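You operate a simulated robot arm through the tools that you are given. There is no shell and no other tool.

Carry out the task below with a simulated two-armed robot. There is one attempt and no reset: what you move stays moved.

## Task
The capsule bin is full: empty it into the green tub, then eject the used capsule.
Fine: machine off first; bin home before the lever goes up; lever shut again.
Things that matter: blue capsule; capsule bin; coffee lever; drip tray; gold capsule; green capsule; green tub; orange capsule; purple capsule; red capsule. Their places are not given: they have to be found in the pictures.

Only the result counts: the job must be done as asked and must still hold three seconds after the hand-in. Knocking over, shifting, dropping, spilling or breaking anything else fails it.

## Robot
Two 7-joint arms with two-finger grippers on one trunk that stands fixed in place. Base frame: the origin is at the foot of the trunk, x ahead of it, y to its left, z up. Lengths are in m, angles in degrees, forces in N, time in s.
The left shoulder is at [0.027, 0.175, 1.329], the right one opposite. With the tool pointing down near the work surface each hand reaches from about 0.1 to 0.82 m from the base axis, measured 20 degrees to its own side. Payload 2.94 kg a hand.
The tool frame of a hand sits at the grasp point between the pads (the TCP): z along the fingers, y along the line on which they close. The tips reach 0.03 m beyond it. Largest opening 0.138 m; the body of the gripper starts 0.109 m behind the TCP.
Orientation is that of the tool frame in the base frame, as a unit quaternion [w, x, y, z]. With the fingers straight down and closing along the base's y, the tool's x points along the base's -x, its y along +y and its z along -z.

## Interface
- The arms move only by the tool servo_tool. It takes "left_steps", "right_steps" or both (then of equal length, played together; a hand with none holds still); each is a list of rows, each an object (a shift or turn left out is 0, a gripper value left out holds the last) with "slide": the shift along the tool's x, y, z in mm, a list of three; "dr": the turn, a rotation vector about the tool's x, y, z in degrees, a list of three; "gripper": the closure, from 0 (fully open) to 1 (shut). In form: [{"slide": [dx, dy, dz], "dr": [ax, ay, az], "gripper": gripper}, ...]. A call has 1 to 20 rows; each row is the pose to reach, as a shift and turn from the pose commanded when the call began, along the tool's axes at that moment. A row lasts 0.2 s, in which the tool goes at most 0.05 m and 8.6 degrees; a call with a longer step from one row to the next is refused whole, and so is a gripper value outside its range. A pose out of reach is approached as far as the arm can. The call stops where the force on the tool passes 90 N (or 10 N more than at its start, if that is more) or the arm is blocked; 0.2 s more then pass. Each finger halts on what it meets, pressing with about 41 N; the grip force reading is that of the motor and also rises with nothing between the fingers. The clock runs only during rows and for 0.2 s after the last one: add rows that repeat a pose to give the fingers time. The reply holds the time, the measured pose of the TCP, the force on the tool along the base axes, the opening and the grip force, in the units named above and with some noise, with the torque about the TCP (base axes, N m) and any sound that the robot's microphone picked up.
- Cameras (640 x 400 px; columns grow to the right, rows downward): "scene" is now at [0.0822, 0.0034, 1.8145]; the picture's right is [0.05, -1.00, -0.00], its down [-0.65, -0.03, -0.76] and it looks along [0.75, 0.04, -0.66] (base axes); focal length 356 px, centre (320, 200). "left" rides on the left gripper at [0.071, -0.019, -0.146] in its tool frame; the picture's right is [0.26, 0.96, 0.00], its down [-0.85, 0.23, -0.48] and it looks along [-0.46, 0.12, 0.88] (tool axes); focal length 280 px, centre (320, 200). "right" rides on the right gripper at [0.071, 0.019, -0.146] in its tool frame; the picture's right is [-0.26, 0.96, 0.00], its down [-0.85, -0.23, -0.48] and it looks along [-0.46, -0.12, 0.88] (tool axes); focal length 280 px, centre (320, 200).
- get_image(camera): a new picture of that camera. It takes no simulated time.
- slide_trunk(by): slides the trunk up (or, below 0, down) by that many m; the arms and the scene camera ride with it, the base frame stays. It gives what a move gives, with no picture.
- head_to(pan, tilt): turns the head with the scene camera to pan (to the left, within 120 degrees either way) and tilt (down, from -29 to 69), counted from straight ahead of the robot. It gives what a move gives.
- locate(camera, pixels): for up to 12 pixels [column, row] of the newest picture of that camera ("zoom" is the newest enlarged one), the place [x, y, z] in the base frame of the surface seen there, good to about 0.002 m. It takes no simulated time.
- enlarge(camera, box): a new picture of the part [left, top, right, bottom] of that camera's present view, enlarged. It takes no simulated time.
- finish_job(): hands the job in; it is judged then, once.

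Open the grippers and draw the arms clear of the work before you hand the job in, unless the task says otherwise.

The tools are called after "Emit:" by a JSON object that holds its "op" and its "data". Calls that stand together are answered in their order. servo_tool: Moves the arms, as the interface text tells. Its arguments: {"type":"object","properties":{"left_steps":{"type":"array","items":{"type":"object","properties":{"slide":{"type":"array","items":{"type":"number"}},"dr":{"type":"array","items":{"type":"number"}},"gripper":{"type":"number"}}}},"right_steps":{"type":"array","items":{"type":"object","properties":{"slide":{"type":"array","items":{"type":"number"}},"dr":{"type":"array","items":{"type":"number"}},"gripper":{"type":"number"}}}}},"required":[]} The other tools are called the same way: slide_trunk (by) slides the trunk up or down; head_to (pan, tilt) turns the head that bears the scene camera; get_image (camera) takes a picture; locate (camera, pixels) gives the place of the surface under pixels of a picture; enlarge (camera, box) takes an enlarged picture of a part of a camera's view; finish_job () hands the job in.

At the start:

```text
time: 0.0
left_tcp_pos: [0.532, 0.1697, 1.4066]
left_orientation: [0.0, -0.001, 1.0, 0.0]
left_force: [0.2, 1.0, 0.4]
left_wrist_torque: [0.0, 0.0, -0.01]
left_finger_gap: 0.1381
left_grasp_force: 0.1
right_tcp_pos: [0.5736, -0.2963, 1.401]
right_orientation: [0.0, 0.0, 1.0, 0.0]
right_force: [0.8, -0.3, -0.5]
right_wrist_torque: [0.01, -0.04, 0.0]
right_finger_gap: 0.138
right_grasp_force: 0.0
trunk travel left (down, up): [-0.5, 0.234]
head pan, tilt: [2.7, 40.9]
```

scene: 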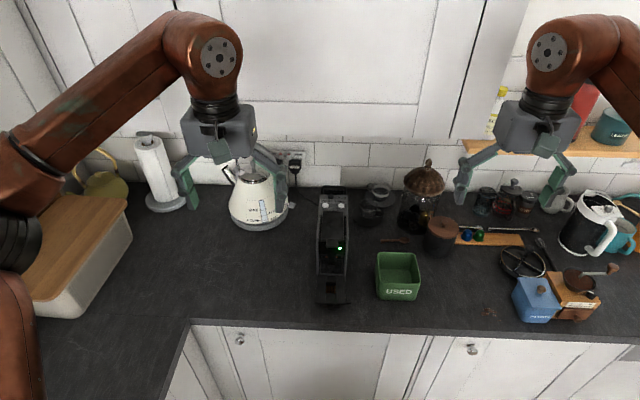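
right: 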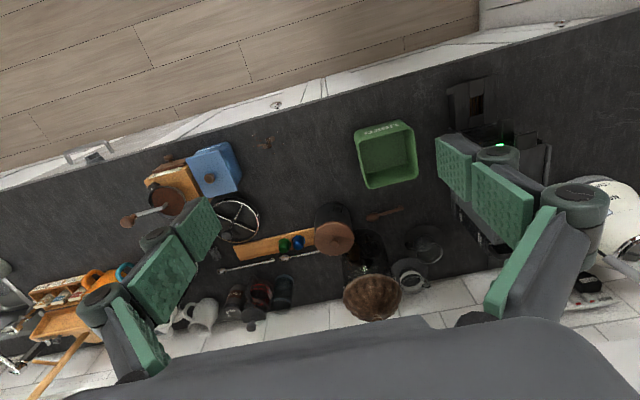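
left: 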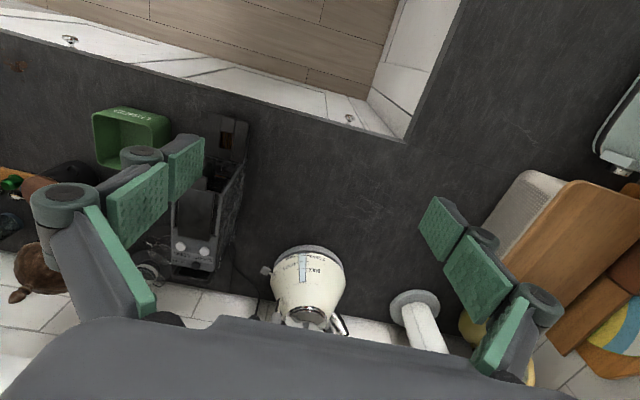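

The coffee machine stands around pixel (333,245) in the scene picture and the green tub at (398,275). I enlarge both to see the details.

Emit:
{"op": "enlarge", "data": {"camera": "scene", "box": [280, 170, 440, 320]}}

Emit:
{"op": "enlarge", "data": {"camera": "left", "box": [90, 100, 270, 290]}}

Emit:
{"op": "enlarge", "data": {"camera": "right", "box": [340, 60, 560, 280]}}

```text
2.67 times, centred on (360, 245) of scene
```

zoom: 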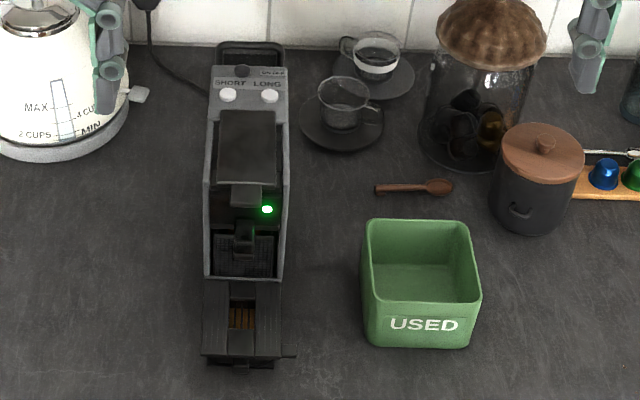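

```text
2.11 times, centred on (180, 195) of left
```

zoom: 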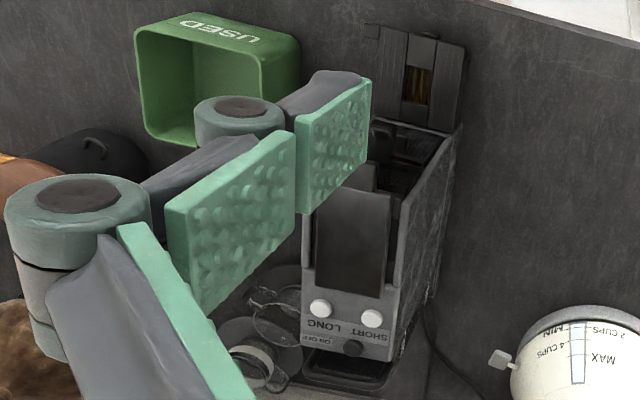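

```text
1.82 times, centred on (450, 170) of right
```

zoom: 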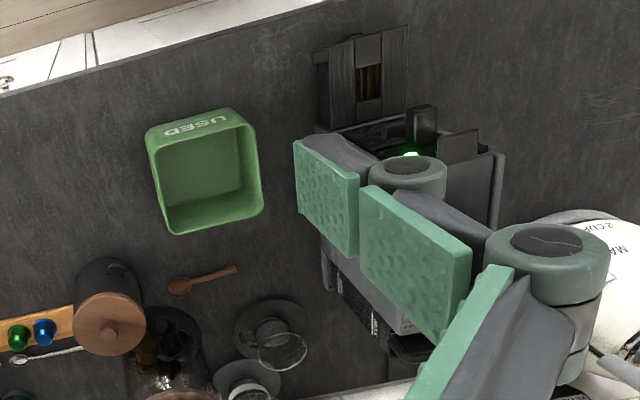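

The machine front faces the robot; a green light is lit at zoom (267,209), and a dark ON/OFF knob seems to be at the top rear (242,71). I take a tighter picture of the machine's top and front and then locate points.

Emit:
{"op": "enlarge", "data": {"camera": "scene", "box": [312, 182, 362, 213]}}

Emit:
{"op": "enlarge", "data": {"camera": "scene", "box": [300, 240, 370, 314]}}

Emit:
{"op": "enlarge", "data": {"camera": "scene", "box": [290, 180, 380, 310]}}

```text
12.80 times, centred on (337, 198) of scene
```

zoom: 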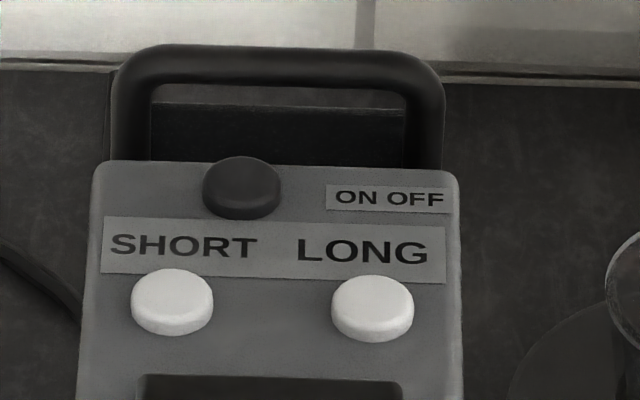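

```text
5.41 times, centred on (335, 277) of scene
```

zoom: 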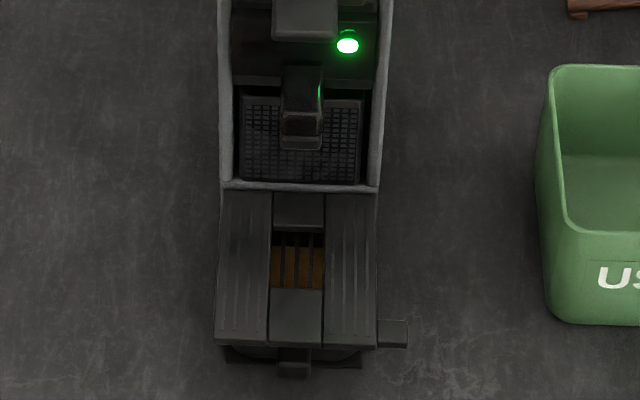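

```text
3.08 times, centred on (335, 245) of scene
```

zoom: 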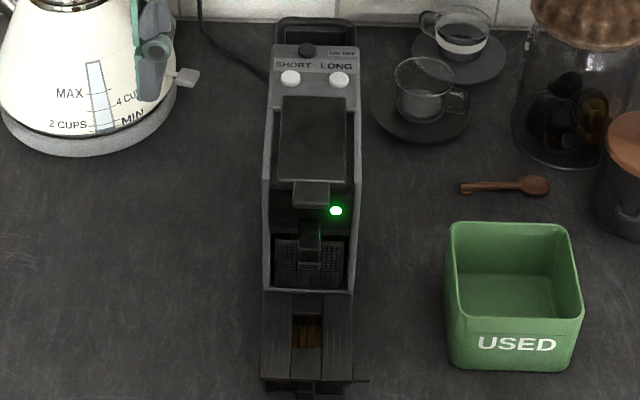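

The zoomed picture shows the knob at (307,50), the big dark plate at (312,140), its tab (311,195), the spout (310,245), the front block (308,335), its right tab (362,381). I locate these.

Emit:
{"op": "locate", "data": {"camera": "zoom", "pixels": [[307, 50], [290, 78], [338, 79], [312, 110], [312, 175], [311, 195], [336, 211], [310, 232], [310, 262], [285, 270], [290, 310], [328, 370]]}}

Emit:
{"op": "locate", "data": {"camera": "zoom", "pixels": [[305, 335], [360, 381], [304, 388], [240, 380], [268, 280], [352, 285], [513, 290], [455, 230], [575, 230], [450, 310], [578, 320], [512, 365]]}}

```text
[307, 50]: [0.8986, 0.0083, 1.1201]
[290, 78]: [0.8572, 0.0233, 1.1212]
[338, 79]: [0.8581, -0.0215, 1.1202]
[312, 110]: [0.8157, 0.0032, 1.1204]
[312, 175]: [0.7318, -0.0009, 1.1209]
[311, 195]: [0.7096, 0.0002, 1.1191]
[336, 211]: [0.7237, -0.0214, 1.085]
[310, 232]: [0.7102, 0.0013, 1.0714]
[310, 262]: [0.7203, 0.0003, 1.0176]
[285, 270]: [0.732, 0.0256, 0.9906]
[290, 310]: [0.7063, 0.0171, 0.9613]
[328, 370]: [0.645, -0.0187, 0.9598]
```

```text
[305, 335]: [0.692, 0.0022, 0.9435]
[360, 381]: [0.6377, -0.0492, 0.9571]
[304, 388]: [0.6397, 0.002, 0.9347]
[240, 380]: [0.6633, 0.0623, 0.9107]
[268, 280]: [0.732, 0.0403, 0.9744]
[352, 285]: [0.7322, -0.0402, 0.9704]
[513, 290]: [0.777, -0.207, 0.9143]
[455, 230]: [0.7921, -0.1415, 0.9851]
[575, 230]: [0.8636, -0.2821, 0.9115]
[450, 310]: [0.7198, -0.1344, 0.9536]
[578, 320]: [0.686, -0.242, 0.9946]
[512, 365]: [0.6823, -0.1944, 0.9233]
```

Counter top is at z≈0.911; the machine spans x 0.64–0.93, y ±0.042, top 1.12, with the front block (drip tray/bin) at x 0.64–0.73. I bring the left hand back and tilt it forward to view the machine's front.

Emit:
{"op": "servo_tool", "data": {"left_steps": [{"slide": [17, -6, 30], "dr": [0, -6, 0]}, {"slide": [34, -12, 60], "dr": [0, -12, 0]}, {"slide": [51, -18, 90], "dr": [0, -18, 0]}, {"slide": [68, -24, 120], "dr": [0, -24, 0]}, {"slide": [85, -30, 150], "dr": [0, -30, 0]}, {"slide": [102, -36, 180], "dr": [0, -36, 0]}, {"slide": [119, -42, 210], "dr": [0, -42, 0]}, {"slide": [132, -48, 240], "dr": [0, -48, 0]}]}}

Emit:
{"op": "get_image", "data": {"camera": "left"}}

Emit:
{"op": "get_image", "data": {"camera": "scene"}}

```text
time: 1.8
left_tcp_pos: [0.4259, 0.134, 1.2011]
left_orientation: [0.374, -0.001, 0.927, -0.001]
left_force: [-0.1, 0.1, -0.1]
left_wrist_torque: [-0.03, 0.0, -0.01]
left_finger_gap: 0.1382
left_grasp_force: 0.0
left hand out of reach, approached as far as the arm can: row 8
right_tcp_pos: [0.5719, -0.2954, 1.4019]
right_orientation: [0.0, 0.0, 1.0, -0.001]
right_force: [1.0, 0.0, 1.0]
right_wrist_torque: [0.02, 0.0, 0.01]
right_finger_gap: 0.1382
right_grasp_force: 0.0
trunk travel left (down, up): [-0.5, 0.234]
head pan, tilt: [2.7, 40.9]
```

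```text
taken
```

left: 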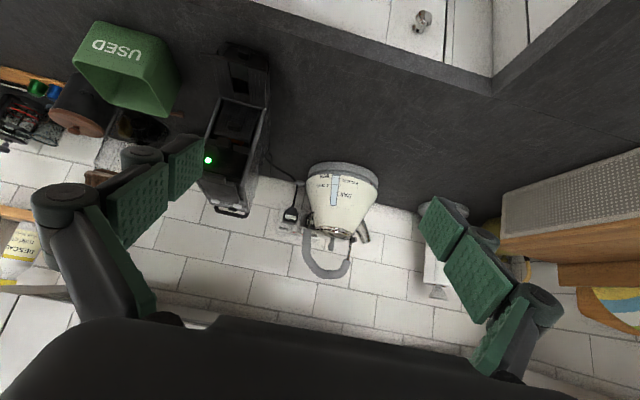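

```text
taken
```

scene: 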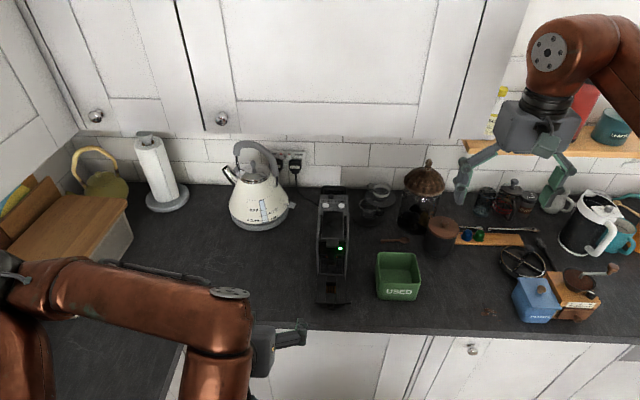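

The left camera now sees the machine upside down at (240,130), with the LED at (208,160). I lower the trunk to get a flatter view of the front.

Emit:
{"op": "slide_trunk", "data": {"by": -0.2}}

Emit:
{"op": "get_image", "data": {"camera": "scene"}}

Emit:
{"op": "get_image", "data": {"camera": "left"}}

```text
time: 4.0
left_tcp_pos: [0.4478, 0.1322, 0.9636]
left_orientation: [0.329, -0.001, 0.944, 0.001]
left_force: [-0.4, -0.3, 0.3]
left_wrist_torque: [0.0, 0.03, -0.04]
left_finger_gap: 0.138
left_grasp_force: 0.0
right_tcp_pos: [0.5732, -0.2966, 1.2031]
right_orientation: [0.002, 0.0, 1.0, 0.001]
right_force: [0.5, 0.3, -0.6]
right_wrist_torque: [0.01, -0.02, -0.04]
right_finger_gap: 0.1378
right_grasp_force: 0.0
trunk travel left (down, up): [-0.3, 0.434]
head pan, tilt: [2.7, 40.9]
```

```text
taken
```

scene: 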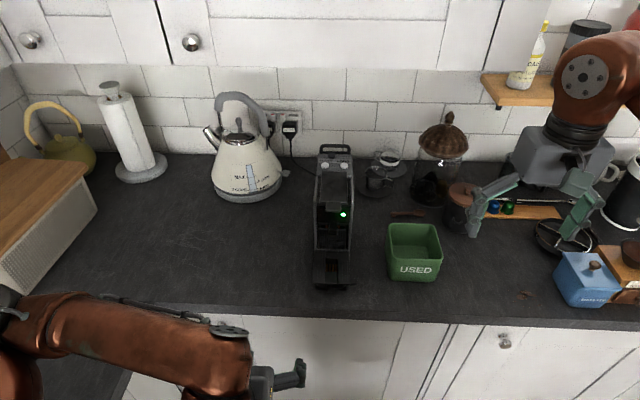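

```text
taken
```

left: 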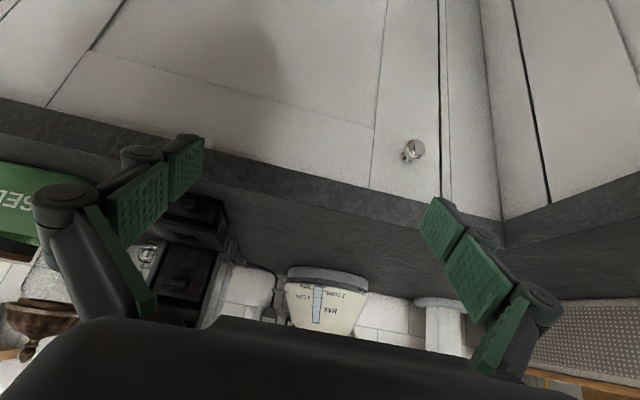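

The scene camera now looks lower at the machine (330,215). I enlarge the machine's front in the scene picture.

Emit:
{"op": "enlarge", "data": {"camera": "scene", "box": [285, 190, 385, 300]}}

Emit:
{"op": "enlarge", "data": {"camera": "scene", "box": [300, 240, 370, 295]}}

Emit:
{"op": "enlarge", "data": {"camera": "left", "box": [130, 180, 280, 330]}}

```text
3.64 times, centred on (335, 245) of scene
```

zoom: 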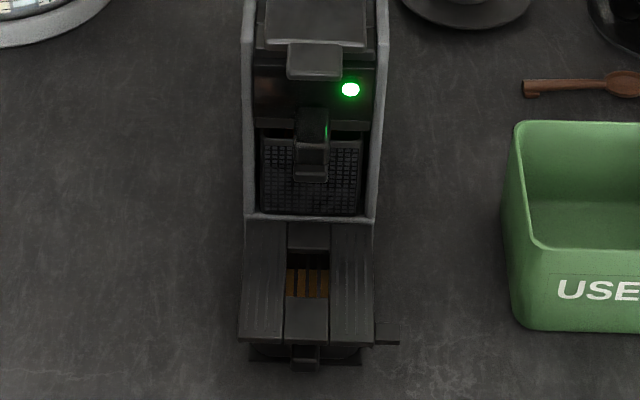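

```text
7.27 times, centred on (335, 268) of scene
```

zoom: 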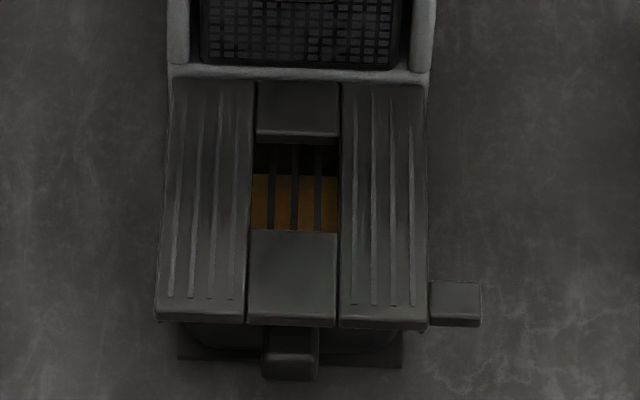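

```text
2.67 times, centred on (205, 255) of left
```

zoom: 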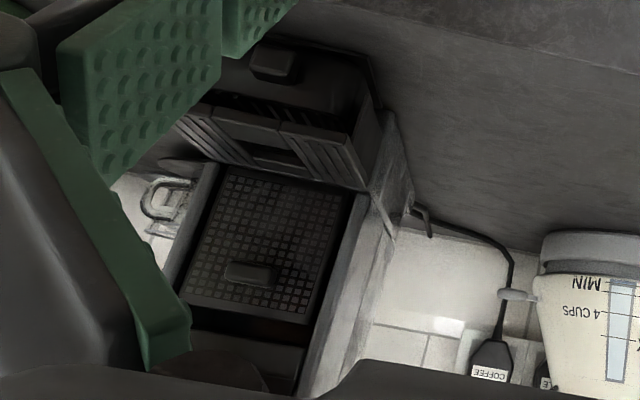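

The left camera shows a grille panel with a small knob (zoom (250,270)) behind the drip-tray block. I move the left hand to the middle in front of the machine for a proper front view, staying about 10 cm clear.

Emit:
{"op": "servo_tool", "data": {"left_steps": [{"slide": [-20, -32, -8]}, {"slide": [-40, -64, -16]}, {"slide": [-60, -96, -24]}, {"slide": [-80, -128, -32]}, {"slide": [-95, -160, -40]}]}}

Emit:
{"op": "get_image", "data": {"camera": "left"}}

Emit:
{"op": "get_image", "data": {"camera": "scene"}}

```text
time: 5.2
left_tcp_pos: [0.4978, -0.0314, 1.0558]
left_orientation: [0.329, -0.001, 0.944, 0.002]
left_force: [-0.3, 0.1, 0.4]
left_wrist_torque: [0.0, 0.0, 0.02]
left_finger_gap: 0.138
left_grasp_force: 0.2
right_tcp_pos: [0.5738, -0.2979, 1.2035]
right_orientation: [0.0, -0.001, 1.0, 0.001]
right_force: [0.6, -0.4, -0.6]
right_wrist_torque: [-0.01, 0.01, 0.03]
right_finger_gap: 0.1379
right_grasp_force: 0.0
trunk travel left (down, up): [-0.3, 0.434]
head pan, tilt: [2.7, 40.9]
```

```text
taken
```

left: 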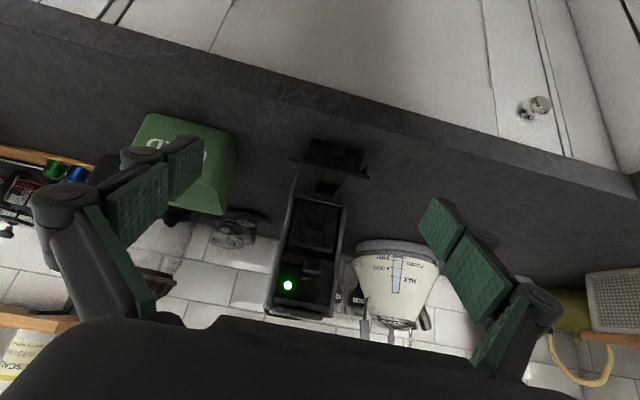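

```text
taken
```

scene: 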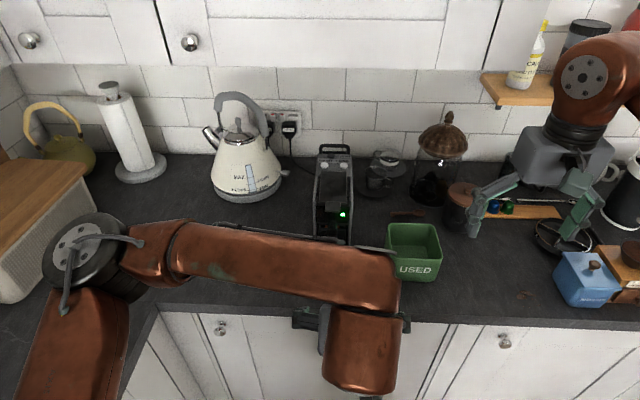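

The machine front is now in clear view at (310,220) (upside down). I enlarge it.

Emit:
{"op": "enlarge", "data": {"camera": "left", "box": [250, 120, 390, 260]}}

Emit:
{"op": "enlarge", "data": {"camera": "left", "box": [260, 180, 360, 325]}}

Emit:
{"op": "enlarge", "data": {"camera": "left", "box": [280, 130, 380, 195]}}

```text
2.86 times, centred on (320, 190) of left
```

zoom: 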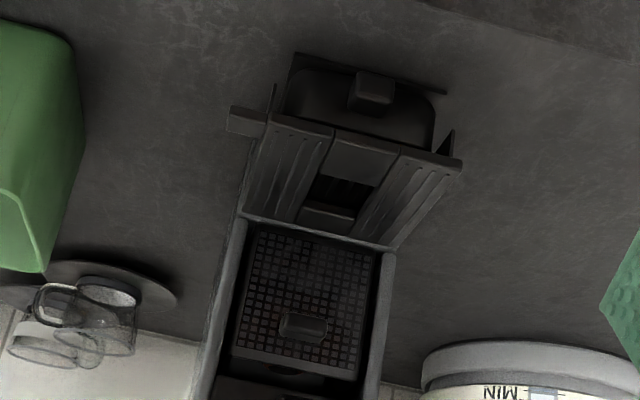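

```text
2.76 times, centred on (310, 252) of left
```

zoom: 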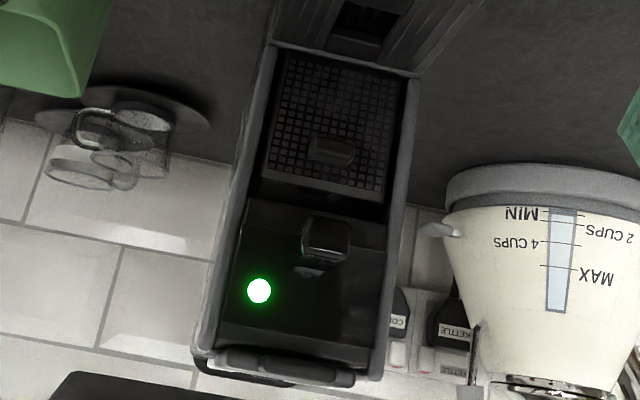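

```text
6.15 times, centred on (330, 162) of left
```

zoom: 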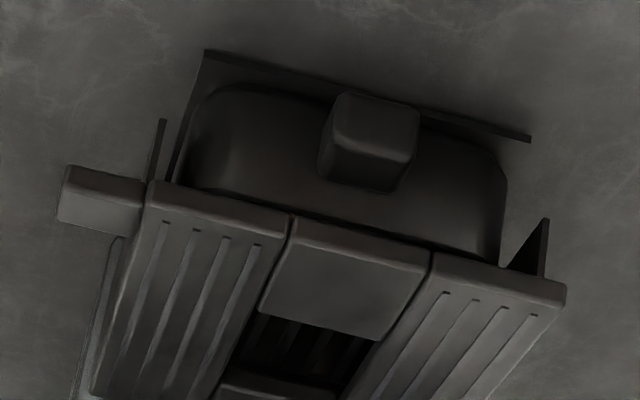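

In the left zoom I see: a bottom drawer with a knob at (370,140) under a grooved platform with a right-hand tab, and a grille front with its own knob behind it. I locate points on each.

Emit:
{"op": "locate", "data": {"camera": "left", "pixels": [[297.5, 200], [338, 209], [292.5, 242], [333, 247.5], [314.3, 233.5], [314, 238], [311.8, 266.5], [311, 258], [302.8, 299], [317, 224], [310, 253], [325, 203]]}}

Emit:
{"op": "locate", "data": {"camera": "zoom", "pixels": [[375, 120], [362, 165], [450, 190], [230, 140], [350, 285], [110, 190], [200, 220], [500, 285], [530, 137], [205, 55], [95, 215], [290, 110]]}}

```text
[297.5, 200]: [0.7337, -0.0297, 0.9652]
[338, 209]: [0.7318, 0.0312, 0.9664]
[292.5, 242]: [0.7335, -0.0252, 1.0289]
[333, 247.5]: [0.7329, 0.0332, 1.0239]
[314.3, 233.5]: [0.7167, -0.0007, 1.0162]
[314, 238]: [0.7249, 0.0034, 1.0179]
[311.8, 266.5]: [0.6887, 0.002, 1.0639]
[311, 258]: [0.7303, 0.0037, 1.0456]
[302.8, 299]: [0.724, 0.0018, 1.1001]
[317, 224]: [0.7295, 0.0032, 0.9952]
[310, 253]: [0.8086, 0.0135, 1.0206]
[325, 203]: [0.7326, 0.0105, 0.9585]
```

```text
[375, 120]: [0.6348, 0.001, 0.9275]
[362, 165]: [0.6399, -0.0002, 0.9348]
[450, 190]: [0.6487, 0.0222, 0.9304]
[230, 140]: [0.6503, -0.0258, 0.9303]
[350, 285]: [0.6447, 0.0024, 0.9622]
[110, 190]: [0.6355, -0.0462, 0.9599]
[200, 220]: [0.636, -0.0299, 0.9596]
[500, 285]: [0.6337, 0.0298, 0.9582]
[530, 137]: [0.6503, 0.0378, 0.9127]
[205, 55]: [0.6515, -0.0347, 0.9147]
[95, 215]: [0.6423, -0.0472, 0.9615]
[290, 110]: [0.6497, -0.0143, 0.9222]
```

The grille (x 0.733, z 0.965–1.026, y ±0.032) with its knob at (0.717, 0, 1.016) looks like the capsule bin, with an open top; the lower drawer with knob at (0.635, 0, 0.93) under the grooved platform looks like the drip tray. I check from the right camera for the lever and the side of the machine.

Emit:
{"op": "get_image", "data": {"camera": "right"}}

Emit:
{"op": "enlarge", "data": {"camera": "scene", "box": [300, 135, 370, 250]}}

Emit:
{"op": "enlarge", "data": {"camera": "scene", "box": [310, 140, 360, 172]}}

```text
taken
```

right: 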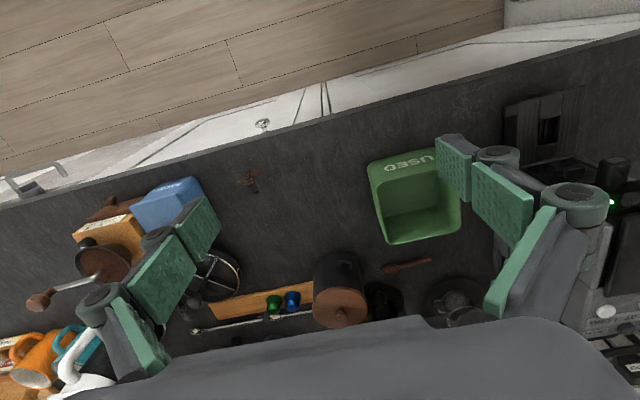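

```text
3.48 times, centred on (335, 192) of scene
```

zoom: 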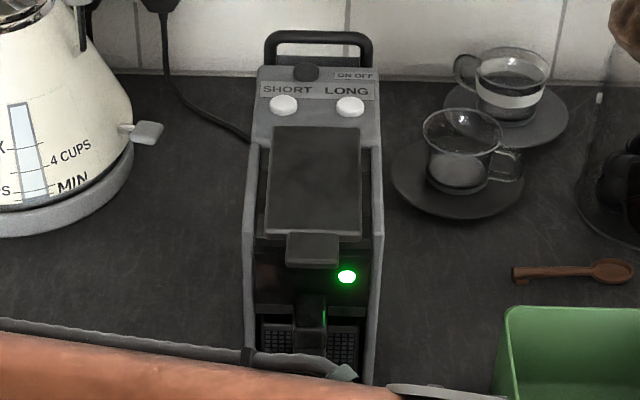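

```text
12.50 times, centred on (335, 156) of scene
```

zoom: 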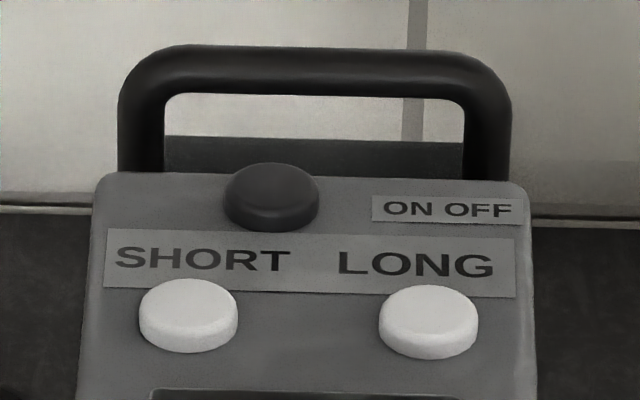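

The dark button at zoom (271,195) beside the "ON OFF" label is the power button. I locate it, the white buttons, the rear arch and the top plate.

Emit:
{"op": "locate", "data": {"camera": "zoom", "pixels": [[271, 180], [271, 215], [240, 190], [305, 190], [188, 305], [428, 308], [320, 70], [140, 120], [490, 120], [200, 200], [420, 210], [320, 160]]}}

Emit:
{"op": "enlarge", "data": {"camera": "scene", "box": [310, 165, 360, 235]}}

```text
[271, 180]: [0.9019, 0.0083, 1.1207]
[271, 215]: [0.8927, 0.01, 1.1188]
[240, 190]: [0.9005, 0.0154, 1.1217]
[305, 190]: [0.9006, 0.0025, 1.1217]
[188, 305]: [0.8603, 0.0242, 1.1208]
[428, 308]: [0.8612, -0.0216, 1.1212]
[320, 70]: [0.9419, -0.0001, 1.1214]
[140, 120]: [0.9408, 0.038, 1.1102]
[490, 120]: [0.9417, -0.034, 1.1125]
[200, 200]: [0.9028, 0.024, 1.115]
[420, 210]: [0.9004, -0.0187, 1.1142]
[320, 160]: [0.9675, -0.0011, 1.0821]
```

```text
5.71 times, centred on (335, 200) of scene
```

zoom: 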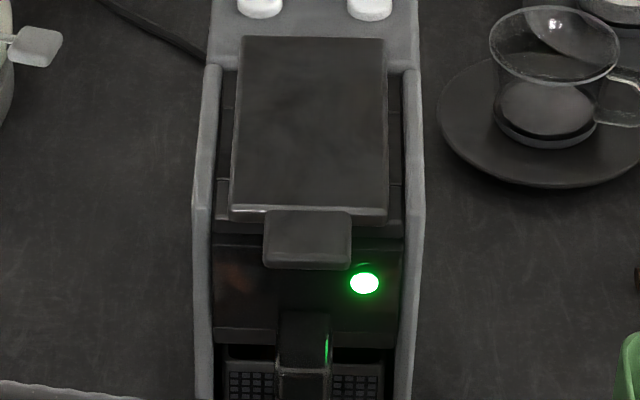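

Power button top is at (0.900, 0.009, 1.121). The top plate with the front tab (zoom (308,238)) looks like the lever. Now I zoom in on the gap above the grille and on the slots of the platform.

Emit:
{"op": "enlarge", "data": {"camera": "left", "box": [285, 225, 345, 275]}}

Emit:
{"op": "enlarge", "data": {"camera": "left", "box": [310, 165, 350, 200]}}

Emit:
{"op": "enlarge", "data": {"camera": "right", "box": [490, 85, 640, 200]}}

```text
8.00 times, centred on (315, 250) of left
```

zoom: 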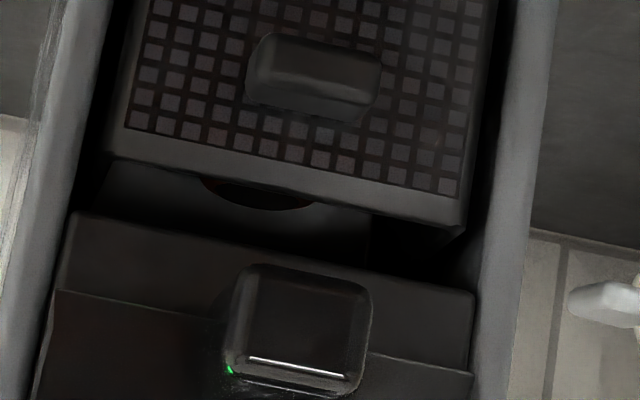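

```text
11.43 times, centred on (330, 182) of left
```

zoom: 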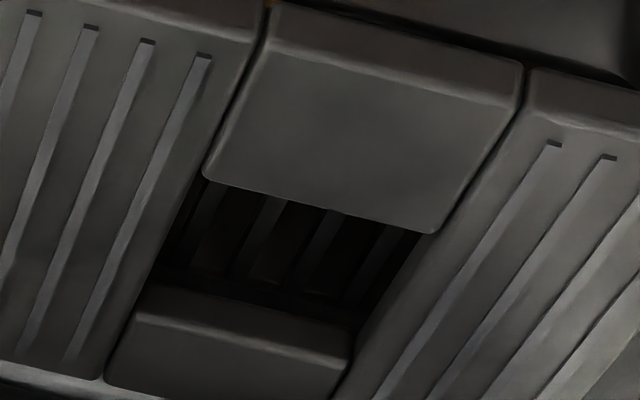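

```text
3.48 times, centred on (565, 142) of right
```

zoom: 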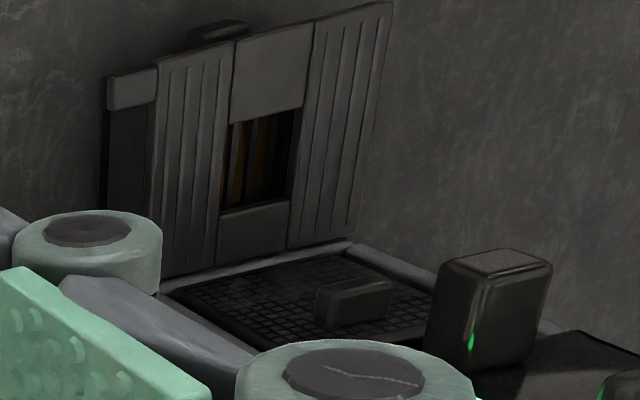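

The grille bin has an open top, and the right-hand tab sits on a thin vertical side plate by the drip tray. I turn the right hand to look at the machine from the right, keeping it high above everything.

Emit:
{"op": "servo_tool", "data": {"right_steps": [{"slide": [3, -15, 0], "dr": [0, 0, -7.5]}, {"slide": [6, -30, 0], "dr": [0, 0, -15]}, {"slide": [9, -45, 0], "dr": [0, 0, -22.5]}, {"slide": [12, -60, 0], "dr": [0, 0, -30]}, {"slide": [15, -75, 0], "dr": [0, 0, -37.5]}, {"slide": [18, -90, 0], "dr": [0, 0, -45]}, {"slide": [20, -105, 0], "dr": [0, 0, -52.5]}, {"slide": [22, -120, 0], "dr": [0, 0, -60]}, {"slide": [24, -135, 0], "dr": [0, 0, -67.5]}, {"slide": [24, -150, 0], "dr": [0, 0, -75]}]}}

Emit:
{"op": "get_image", "data": {"camera": "right"}}

```text
time: 7.4
left_tcp_pos: [0.4979, -0.0284, 1.0551]
left_orientation: [0.329, -0.001, 0.944, 0.001]
left_force: [-0.8, 1.2, 0.9]
left_wrist_torque: [-0.06, -0.02, -0.01]
left_finger_gap: 0.1378
left_grasp_force: 0.1
right_tcp_pos: [0.3632, -0.1864, 1.119]
right_orientation: [0.002, -0.603, 0.798, -0.002]
right_force: [0.2, 1.2, 0.4]
right_wrist_torque: [-0.06, 0.03, -0.02]
right_finger_gap: 0.138
right_grasp_force: 0.0
right hand out of reach, approached as far as the arm can: row 3, 4, 5, 6, 7, 8, 9, 10
trunk travel left (down, up): [-0.3, 0.434]
head pan, tilt: [2.7, 40.9]
```

```text
taken
```

right: 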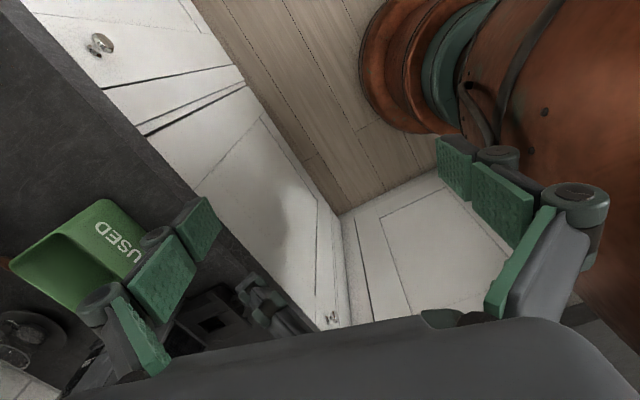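

The yawed pose was out of reach and the right hand drew in to (0.363, −0.186, 1.119). I bring it back to its earlier pose by reversing the motion.

Emit:
{"op": "servo_tool", "data": {"right_steps": [{"slide": [5, -23.4, -8.5], "dr": [0, 0, 7.4]}, {"slide": [10, -46.8, -17], "dr": [0, 0, 14.8]}, {"slide": [15, -70.2, -25.5], "dr": [0, 0, 22.2]}, {"slide": [20, -93.6, -34], "dr": [0, 0, 29.6]}, {"slide": [25, -117, -42.5], "dr": [0, 0, 37]}, {"slide": [30, -140.4, -51], "dr": [0, 0, 44.4]}, {"slide": [35, -163.8, -59.5], "dr": [0, 0, 51.8]}, {"slide": [40, -187.2, -68], "dr": [0, 0, 59.2]}, {"slide": [45, -210.6, -76.5], "dr": [0, 0, 66.6]}, {"slide": [50, -234, -84.5], "dr": [0, 0, 74]}]}}

Emit:
{"op": "get_image", "data": {"camera": "scene"}}

```text
time: 9.6
left_tcp_pos: [0.4976, -0.0306, 1.055]
left_orientation: [0.329, -0.001, 0.944, 0.001]
left_force: [0.9, -0.5, 0.2]
left_wrist_torque: [-0.02, -0.02, -0.01]
left_finger_gap: 0.1382
left_grasp_force: 0.1
right_tcp_pos: [0.5761, -0.2941, 1.2091]
right_orientation: [0.0, -0.008, 1.0, 0.0]
right_force: [-0.6, 0.0, -0.4]
right_wrist_torque: [-0.01, 0.05, -0.04]
right_finger_gap: 0.1381
right_grasp_force: 0.1
trunk travel left (down, up): [-0.3, 0.434]
head pan, tilt: [2.7, 40.9]
```

```text
taken
```

scene: 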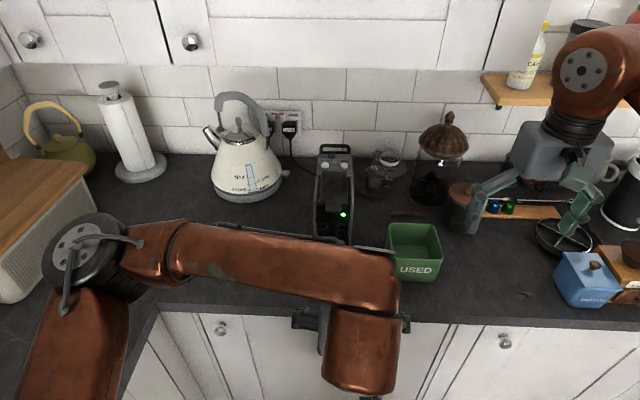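

Both arms are sound again. Before reaching for the power button at x≈0.90 I check the overhead cupboard and backsplash distances.

Emit:
{"op": "locate", "data": {"camera": "scene", "pixels": [[330, 61], [330, 50], [330, 100], [192, 43], [240, 130], [215, 110], [500, 80], [385, 160], [440, 130], [335, 147], [415, 250], [525, 295]]}}

Emit:
{"op": "get_image", "data": {"camera": "left"}}

```text
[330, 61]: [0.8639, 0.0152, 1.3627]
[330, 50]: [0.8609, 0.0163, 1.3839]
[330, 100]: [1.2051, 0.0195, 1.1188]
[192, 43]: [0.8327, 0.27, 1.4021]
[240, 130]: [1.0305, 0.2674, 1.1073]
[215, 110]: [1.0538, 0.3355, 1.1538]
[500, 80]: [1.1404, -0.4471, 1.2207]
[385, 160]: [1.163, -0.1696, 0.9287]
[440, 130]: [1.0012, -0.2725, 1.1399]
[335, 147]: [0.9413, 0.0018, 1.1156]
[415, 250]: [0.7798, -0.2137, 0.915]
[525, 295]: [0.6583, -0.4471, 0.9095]
```

```text
taken
```

left: 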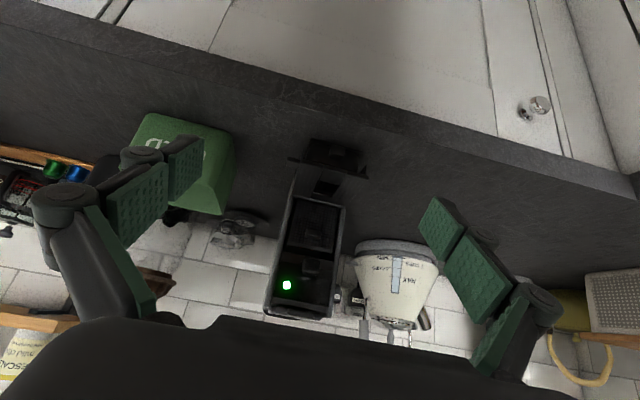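

The cupboard (front x≈0.86, underside z≈1.36) hangs above the button, so I approach with the left hand tilted 45° and fingers shut. First I raise it above the machine while closing the fingers.

Emit:
{"op": "servo_tool", "data": {"left_steps": [{"slide": [-30, 7, -24], "dr": [0, -1, 0], "gripper": 1}, {"slide": [-60, 14, -48], "dr": [0, -2, 0], "gripper": 1}, {"slide": [-90, 21, -72], "dr": [0, -3, 0], "gripper": 1}, {"slide": [-120, 28, -97], "dr": [0, -4, 0], "gripper": 1}, {"slide": [-150, 35, -121], "dr": [0, -5, 0], "gripper": 1}, {"slide": [-179, 40, -145], "dr": [0, -6.6, 0], "gripper": 1}, {"slide": [-179, 40, -145], "dr": [0, -6.6, 0], "gripper": 1}, {"slide": [-179, 40, -145], "dr": [0, -6.6, 0], "gripper": 1}]}}

Emit:
{"op": "get_image", "data": {"camera": "scene"}}

```text
time: 11.4
left_tcp_pos: [0.5474, 0.011, 1.279]
left_orientation: [0.383, -0.001, 0.924, 0.001]
left_force: [-0.5, -0.3, -0.3]
left_wrist_torque: [-0.03, 0.0, 0.01]
left_finger_gap: 0.0001
left_grasp_force: 22.9
right_tcp_pos: [0.5755, -0.2933, 1.2086]
right_orientation: [0.0, -0.009, 1.0, 0.0]
right_force: [-0.1, -0.5, 0.0]
right_wrist_torque: [0.0, -0.05, 0.0]
right_finger_gap: 0.1379
right_grasp_force: 0.0
trunk travel left (down, up): [-0.3, 0.434]
head pan, tilt: [2.7, 40.9]
```

```text
taken
```

scene: 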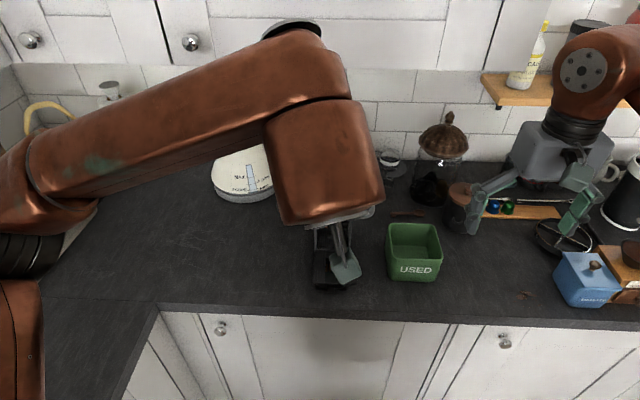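

Left fingers are shut at (0.547, 0.011, 1.279). I move forward over the machine to hover about 4 cm above the power button.

Emit:
{"op": "servo_tool", "data": {"left_steps": [{"slide": [-26, 0, 33]}, {"slide": [-52, 0, 66]}, {"slide": [-78, 0, 99]}, {"slide": [-104, 0, 132]}, {"slide": [-130, 0, 165]}, {"slide": [-156, 0, 198]}, {"slide": [-165, -1, 232]}, {"slide": [-173, -2, 266]}, {"slide": [-181, -2, 300]}, {"slide": [-181, -2, 300]}]}}

Emit:
{"op": "get_image", "data": {"camera": "left"}}

Emit:
{"op": "get_image", "data": {"camera": "scene"}}

Emit:
{"op": "get_image", "data": {"camera": "right"}}

```text
time: 13.6
left_tcp_pos: [0.8896, 0.0121, 1.1941]
left_orientation: [0.383, 0.0, 0.924, 0.001]
left_force: [0.5, 0.6, -0.2]
left_wrist_torque: [-0.02, -0.04, -0.04]
left_finger_gap: 0.0
left_grasp_force: 28.4
right_tcp_pos: [0.5757, -0.2943, 1.209]
right_orientation: [-0.001, -0.009, 1.0, 0.0]
right_force: [0.3, -0.1, -0.1]
right_wrist_torque: [-0.03, -0.04, -0.02]
right_finger_gap: 0.138
right_grasp_force: 0.0
trunk travel left (down, up): [-0.3, 0.434]
head pan, tilt: [2.7, 40.9]
```

```text
taken
```

left: 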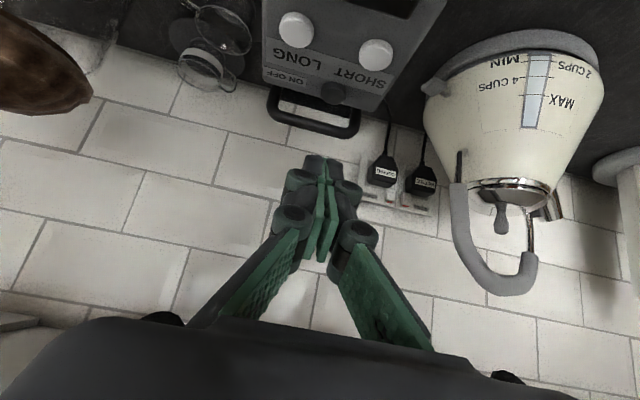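

```text
taken
```

scene: 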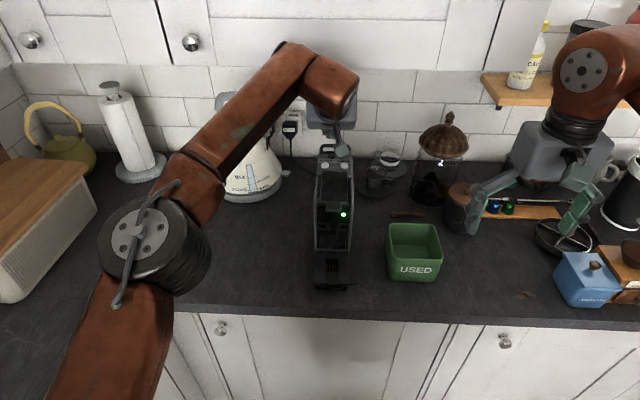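

```text
taken
```

right: 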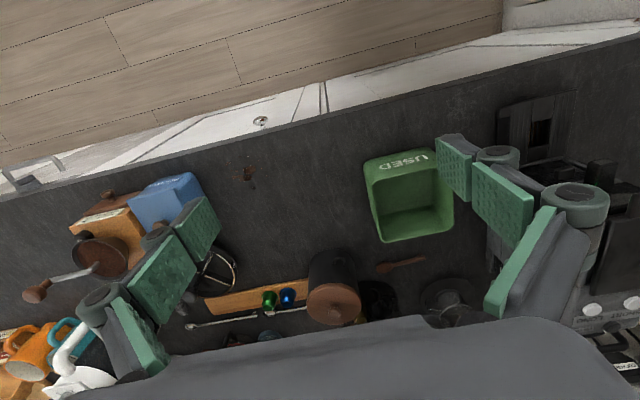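

The left hand hovers above; its camera sees the power button at (336,92) next to "ON OFF". I zoom and refine its position from this view.

Emit:
{"op": "enlarge", "data": {"camera": "left", "box": [250, 0, 450, 140]}}

Emit:
{"op": "locate", "data": {"camera": "left", "pixels": [[336, 92], [333, 86], [297, 29], [376, 54], [300, 90], [350, 120], [325, 125], [318, 168], [329, 170]]}}

```text
2.86 times, centred on (350, 70) of left
```

zoom: 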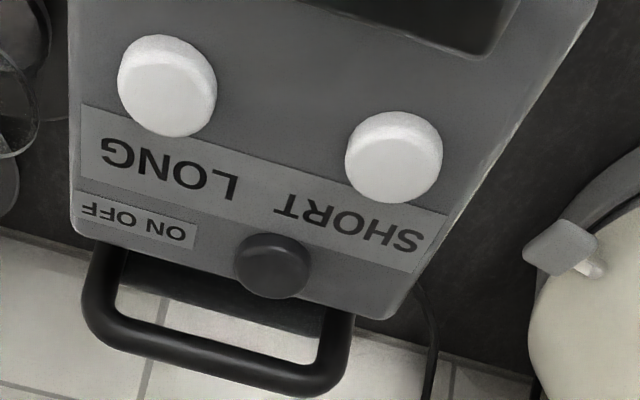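

```text
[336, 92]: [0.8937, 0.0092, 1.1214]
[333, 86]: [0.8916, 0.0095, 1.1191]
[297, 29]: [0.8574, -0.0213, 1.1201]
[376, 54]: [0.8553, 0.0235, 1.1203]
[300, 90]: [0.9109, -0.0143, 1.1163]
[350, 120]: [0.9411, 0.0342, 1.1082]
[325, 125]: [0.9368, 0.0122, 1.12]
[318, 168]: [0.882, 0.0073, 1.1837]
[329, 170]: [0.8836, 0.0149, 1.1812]
```

Button centre ≈(0.897, 0.009, 1.121); my fingertip's lower edge is at about (0.902, 0.012, 1.164). I descend to about 5 mm above the button.

Emit:
{"op": "servo_tool", "data": {"left_steps": [{"slide": [10, -1, 8]}, {"slide": [20, -2, 16]}, {"slide": [29.7, -3, 24.1]}, {"slide": [29.7, -3, 24.1]}]}}

Emit:
{"op": "enlarge", "data": {"camera": "left", "box": [250, 60, 410, 200]}}

Emit:
{"op": "enlarge", "data": {"camera": "scene", "box": [300, 120, 370, 230]}}

```text
time: 14.6
left_tcp_pos: [0.8827, 0.007, 1.1556]
left_orientation: [0.382, 0.0, 0.924, 0.001]
left_force: [-0.4, -0.9, -0.1]
left_wrist_torque: [0.0, 0.02, -0.02]
left_finger_gap: 0.0
left_grasp_force: 28.6
right_tcp_pos: [0.5757, -0.2939, 1.2103]
right_orientation: [-0.001, -0.008, 1.0, 0.001]
right_force: [-0.8, -0.9, -0.2]
right_wrist_torque: [0.02, -0.02, 0.01]
right_finger_gap: 0.1379
right_grasp_force: 0.2
trunk travel left (down, up): [-0.3, 0.434]
head pan, tilt: [2.7, 40.9]
```

```text
2.86 times, centred on (330, 130) of left
```

zoom: 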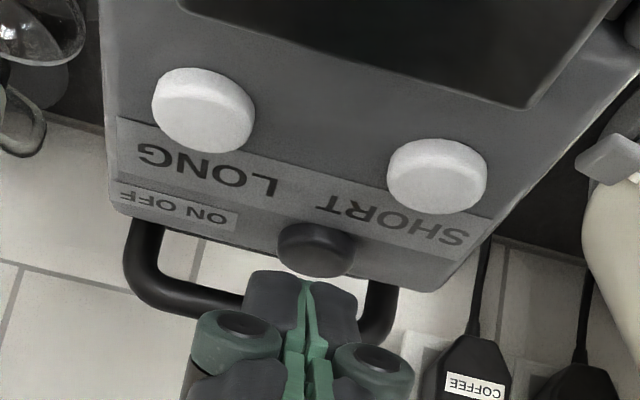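

```text
3.64 times, centred on (335, 175) of scene
```

zoom: 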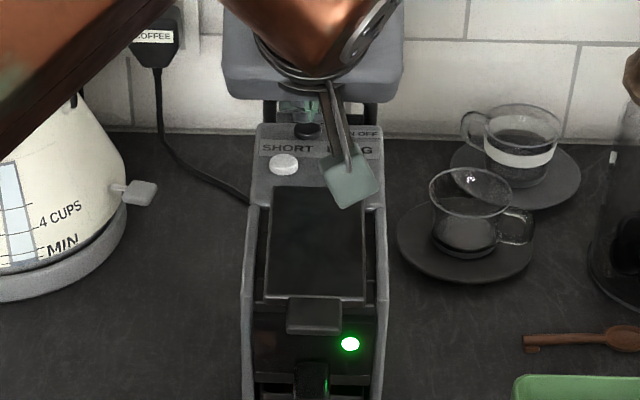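

The fingertip is about 5 mm above the button and 2 mm to its right. I correct and press down gently in small steps.

Emit:
{"op": "servo_tool", "data": {"left_steps": [{"slide": [0, 2, 0]}, {"slide": [1.8, 2, 1.8]}, {"slide": [3.5, 2, 3.5]}, {"slide": [4.9, 2, 4.9]}, {"slide": [5.7, 2, 5.7]}, {"slide": [6.4, 2, 6.4]}]}}

Emit:
{"op": "enlarge", "data": {"camera": "scene", "box": [300, 120, 370, 230]}}

Emit:
{"op": "enlarge", "data": {"camera": "left", "box": [250, 60, 410, 200]}}

```text
time: 16.0
left_tcp_pos: [0.8835, 0.0088, 1.1458]
left_orientation: [0.383, 0.0, 0.924, 0.001]
left_force: [-0.2, 0.5, -0.5]
left_wrist_torque: [-0.01, 0.01, -0.03]
left_finger_gap: 0.0062
left_grasp_force: 28.4
right_tcp_pos: [0.5764, -0.2944, 1.209]
right_orientation: [0.0, -0.009, 1.0, 0.001]
right_force: [-0.4, 0.1, -1.3]
right_wrist_torque: [-0.01, 0.04, 0.03]
right_finger_gap: 0.1378
right_grasp_force: 0.0
trunk travel left (down, up): [-0.3, 0.434]
head pan, tilt: [2.7, 40.9]
```

```text
3.64 times, centred on (335, 175) of scene
```

zoom: 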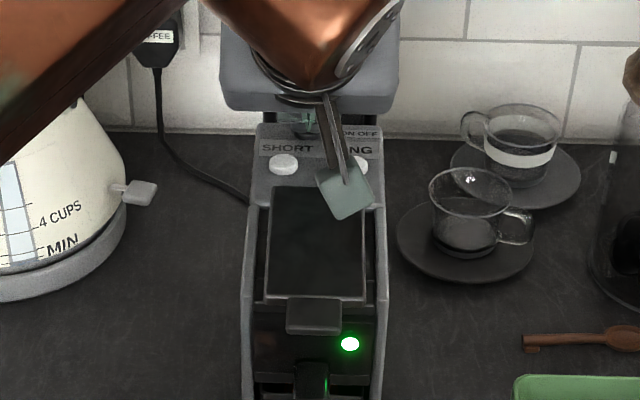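

```text
2.86 times, centred on (330, 130) of left
```

zoom: 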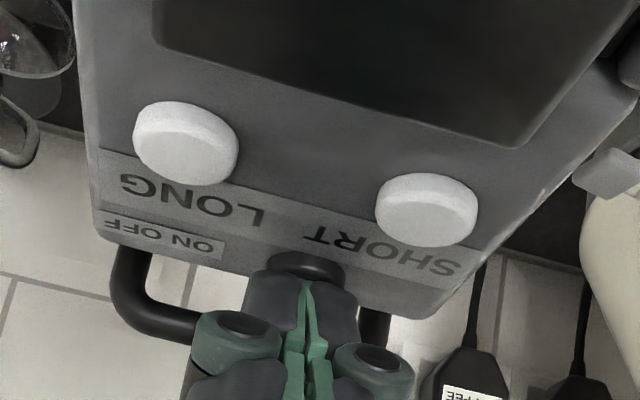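

The LED is still green and no force shows yet; the finger gap reads 6 mm, so the button may be wedging between the tips. I lift slightly, shift 5 mm to the left so that one finger is right over the button, and press again.

Emit:
{"op": "servo_tool", "data": {"left_steps": [{"slide": [-4, 0, -4], "gripper": 1}, {"slide": [-6, 5, -6], "gripper": 1}, {"slide": [-6, 5, -6], "gripper": 1}]}}

Emit:
{"op": "servo_tool", "data": {"left_steps": [{"slide": [2, 0, 2]}, {"slide": [4, 0, 4]}, {"slide": [6, 0, 6]}, {"slide": [7, 0, 7]}, {"slide": [7.7, 0, 7.7]}]}}

Emit:
{"op": "enlarge", "data": {"camera": "scene", "box": [300, 120, 370, 230]}}

Emit:
{"op": "enlarge", "data": {"camera": "left", "box": [250, 60, 410, 200]}}

```text
time: 16.8
left_tcp_pos: [0.8826, 0.0139, 1.1557]
left_orientation: [0.382, -0.001, 0.924, 0.002]
left_force: [-0.4, -0.4, 0.2]
left_wrist_torque: [0.01, 0.0, -0.02]
left_finger_gap: 0.0
left_grasp_force: 28.5
right_tcp_pos: [0.5758, -0.2942, 1.2086]
right_orientation: [0.0, -0.009, 1.0, 0.001]
right_force: [0.0, 1.1, 0.3]
right_wrist_torque: [0.01, 0.03, -0.02]
right_finger_gap: 0.1378
right_grasp_force: 0.0
trunk travel left (down, up): [-0.3, 0.434]
head pan, tilt: [2.7, 40.9]
```

```text
time: 18.0
left_tcp_pos: [0.883, 0.014, 1.1453]
left_orientation: [0.383, -0.001, 0.924, 0.001]
left_force: [-0.5, 0.7, 1.0]
left_wrist_torque: [0.0, 0.02, -0.02]
left_finger_gap: 0.0062
left_grasp_force: 28.0
right_tcp_pos: [0.576, -0.296, 1.2095]
right_orientation: [0.0, -0.008, 1.0, 0.001]
right_force: [-1.0, -1.0, -0.7]
right_wrist_torque: [0.01, 0.01, 0.06]
right_finger_gap: 0.138
right_grasp_force: 0.1
trunk travel left (down, up): [-0.3, 0.434]
head pan, tilt: [2.7, 40.9]
heard: click
```

```text
3.64 times, centred on (335, 175) of scene
```

zoom: 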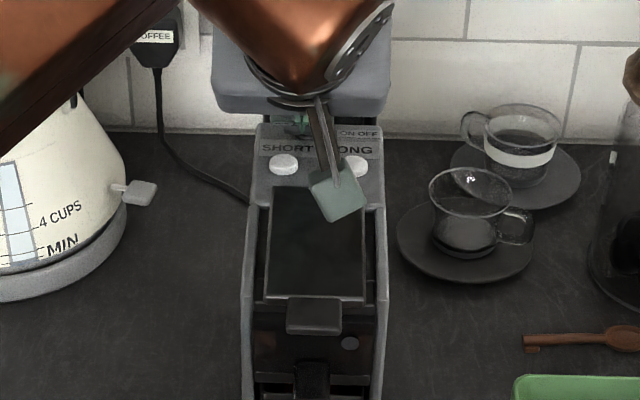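

```text
2.86 times, centred on (330, 130) of left
```

zoom: 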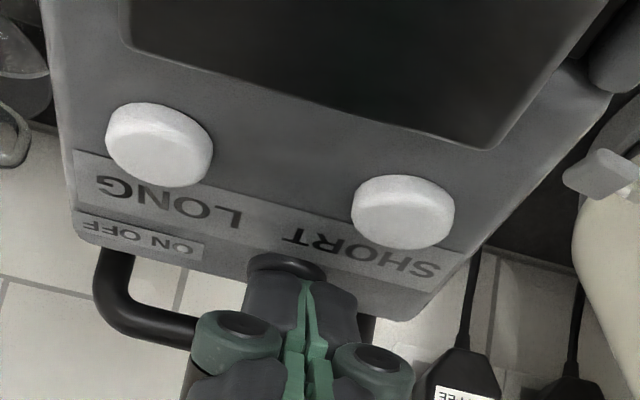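

A click was heard and the LED at zoom (350,343) is now off: the machine is off. I lift the left hand straight up and draw it back to the left side.

Emit:
{"op": "servo_tool", "data": {"left_steps": [{"slide": [-21.2, 0, -21.2]}, {"slide": [-42.4, 0, -42.4]}, {"slide": [-21.2, 0, -77.8]}, {"slide": [0, 0, -113]}, {"slide": [21.2, 0, -148.5]}, {"slide": [42.4, 20, -183.8]}, {"slide": [63.6, 40, -219]}, {"slide": [84.8, 70, -240.4]}, {"slide": [106, 100, -261.6]}, {"slide": [127.3, 130, -282.8]}, {"slide": [148.5, 160, -304]}, {"slide": [169.7, 190, -325.3]}, {"slide": [183.8, 220, -339.4]}, {"slide": [198, 250, -353.6]}]}}

Emit:
{"op": "get_image", "data": {"camera": "scene"}}

```text
time: 21.0
left_tcp_pos: [0.4925, 0.2633, 1.2532]
left_orientation: [0.382, 0.0, 0.924, 0.001]
left_force: [-1.4, 0.1, 0.4]
left_wrist_torque: [0.01, -0.04, -0.02]
left_finger_gap: 0.0
left_grasp_force: 28.5
right_tcp_pos: [0.575, -0.292, 1.2098]
right_orientation: [0.002, -0.009, 1.0, 0.0]
right_force: [-0.1, 0.0, -0.4]
right_wrist_torque: [-0.05, -0.02, 0.03]
right_finger_gap: 0.138
right_grasp_force: 0.1
trunk travel left (down, up): [-0.3, 0.434]
head pan, tilt: [2.7, 40.9]
```

```text
taken
```

scene: 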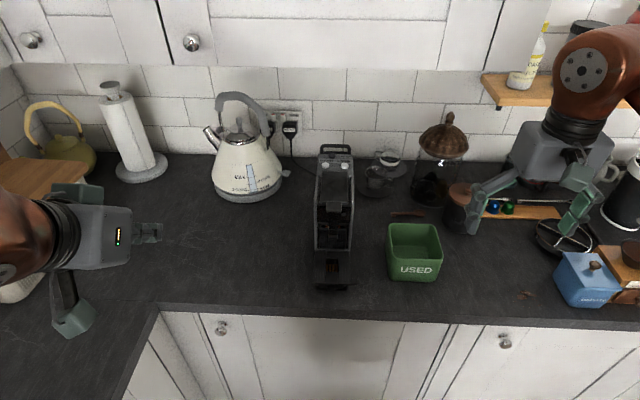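

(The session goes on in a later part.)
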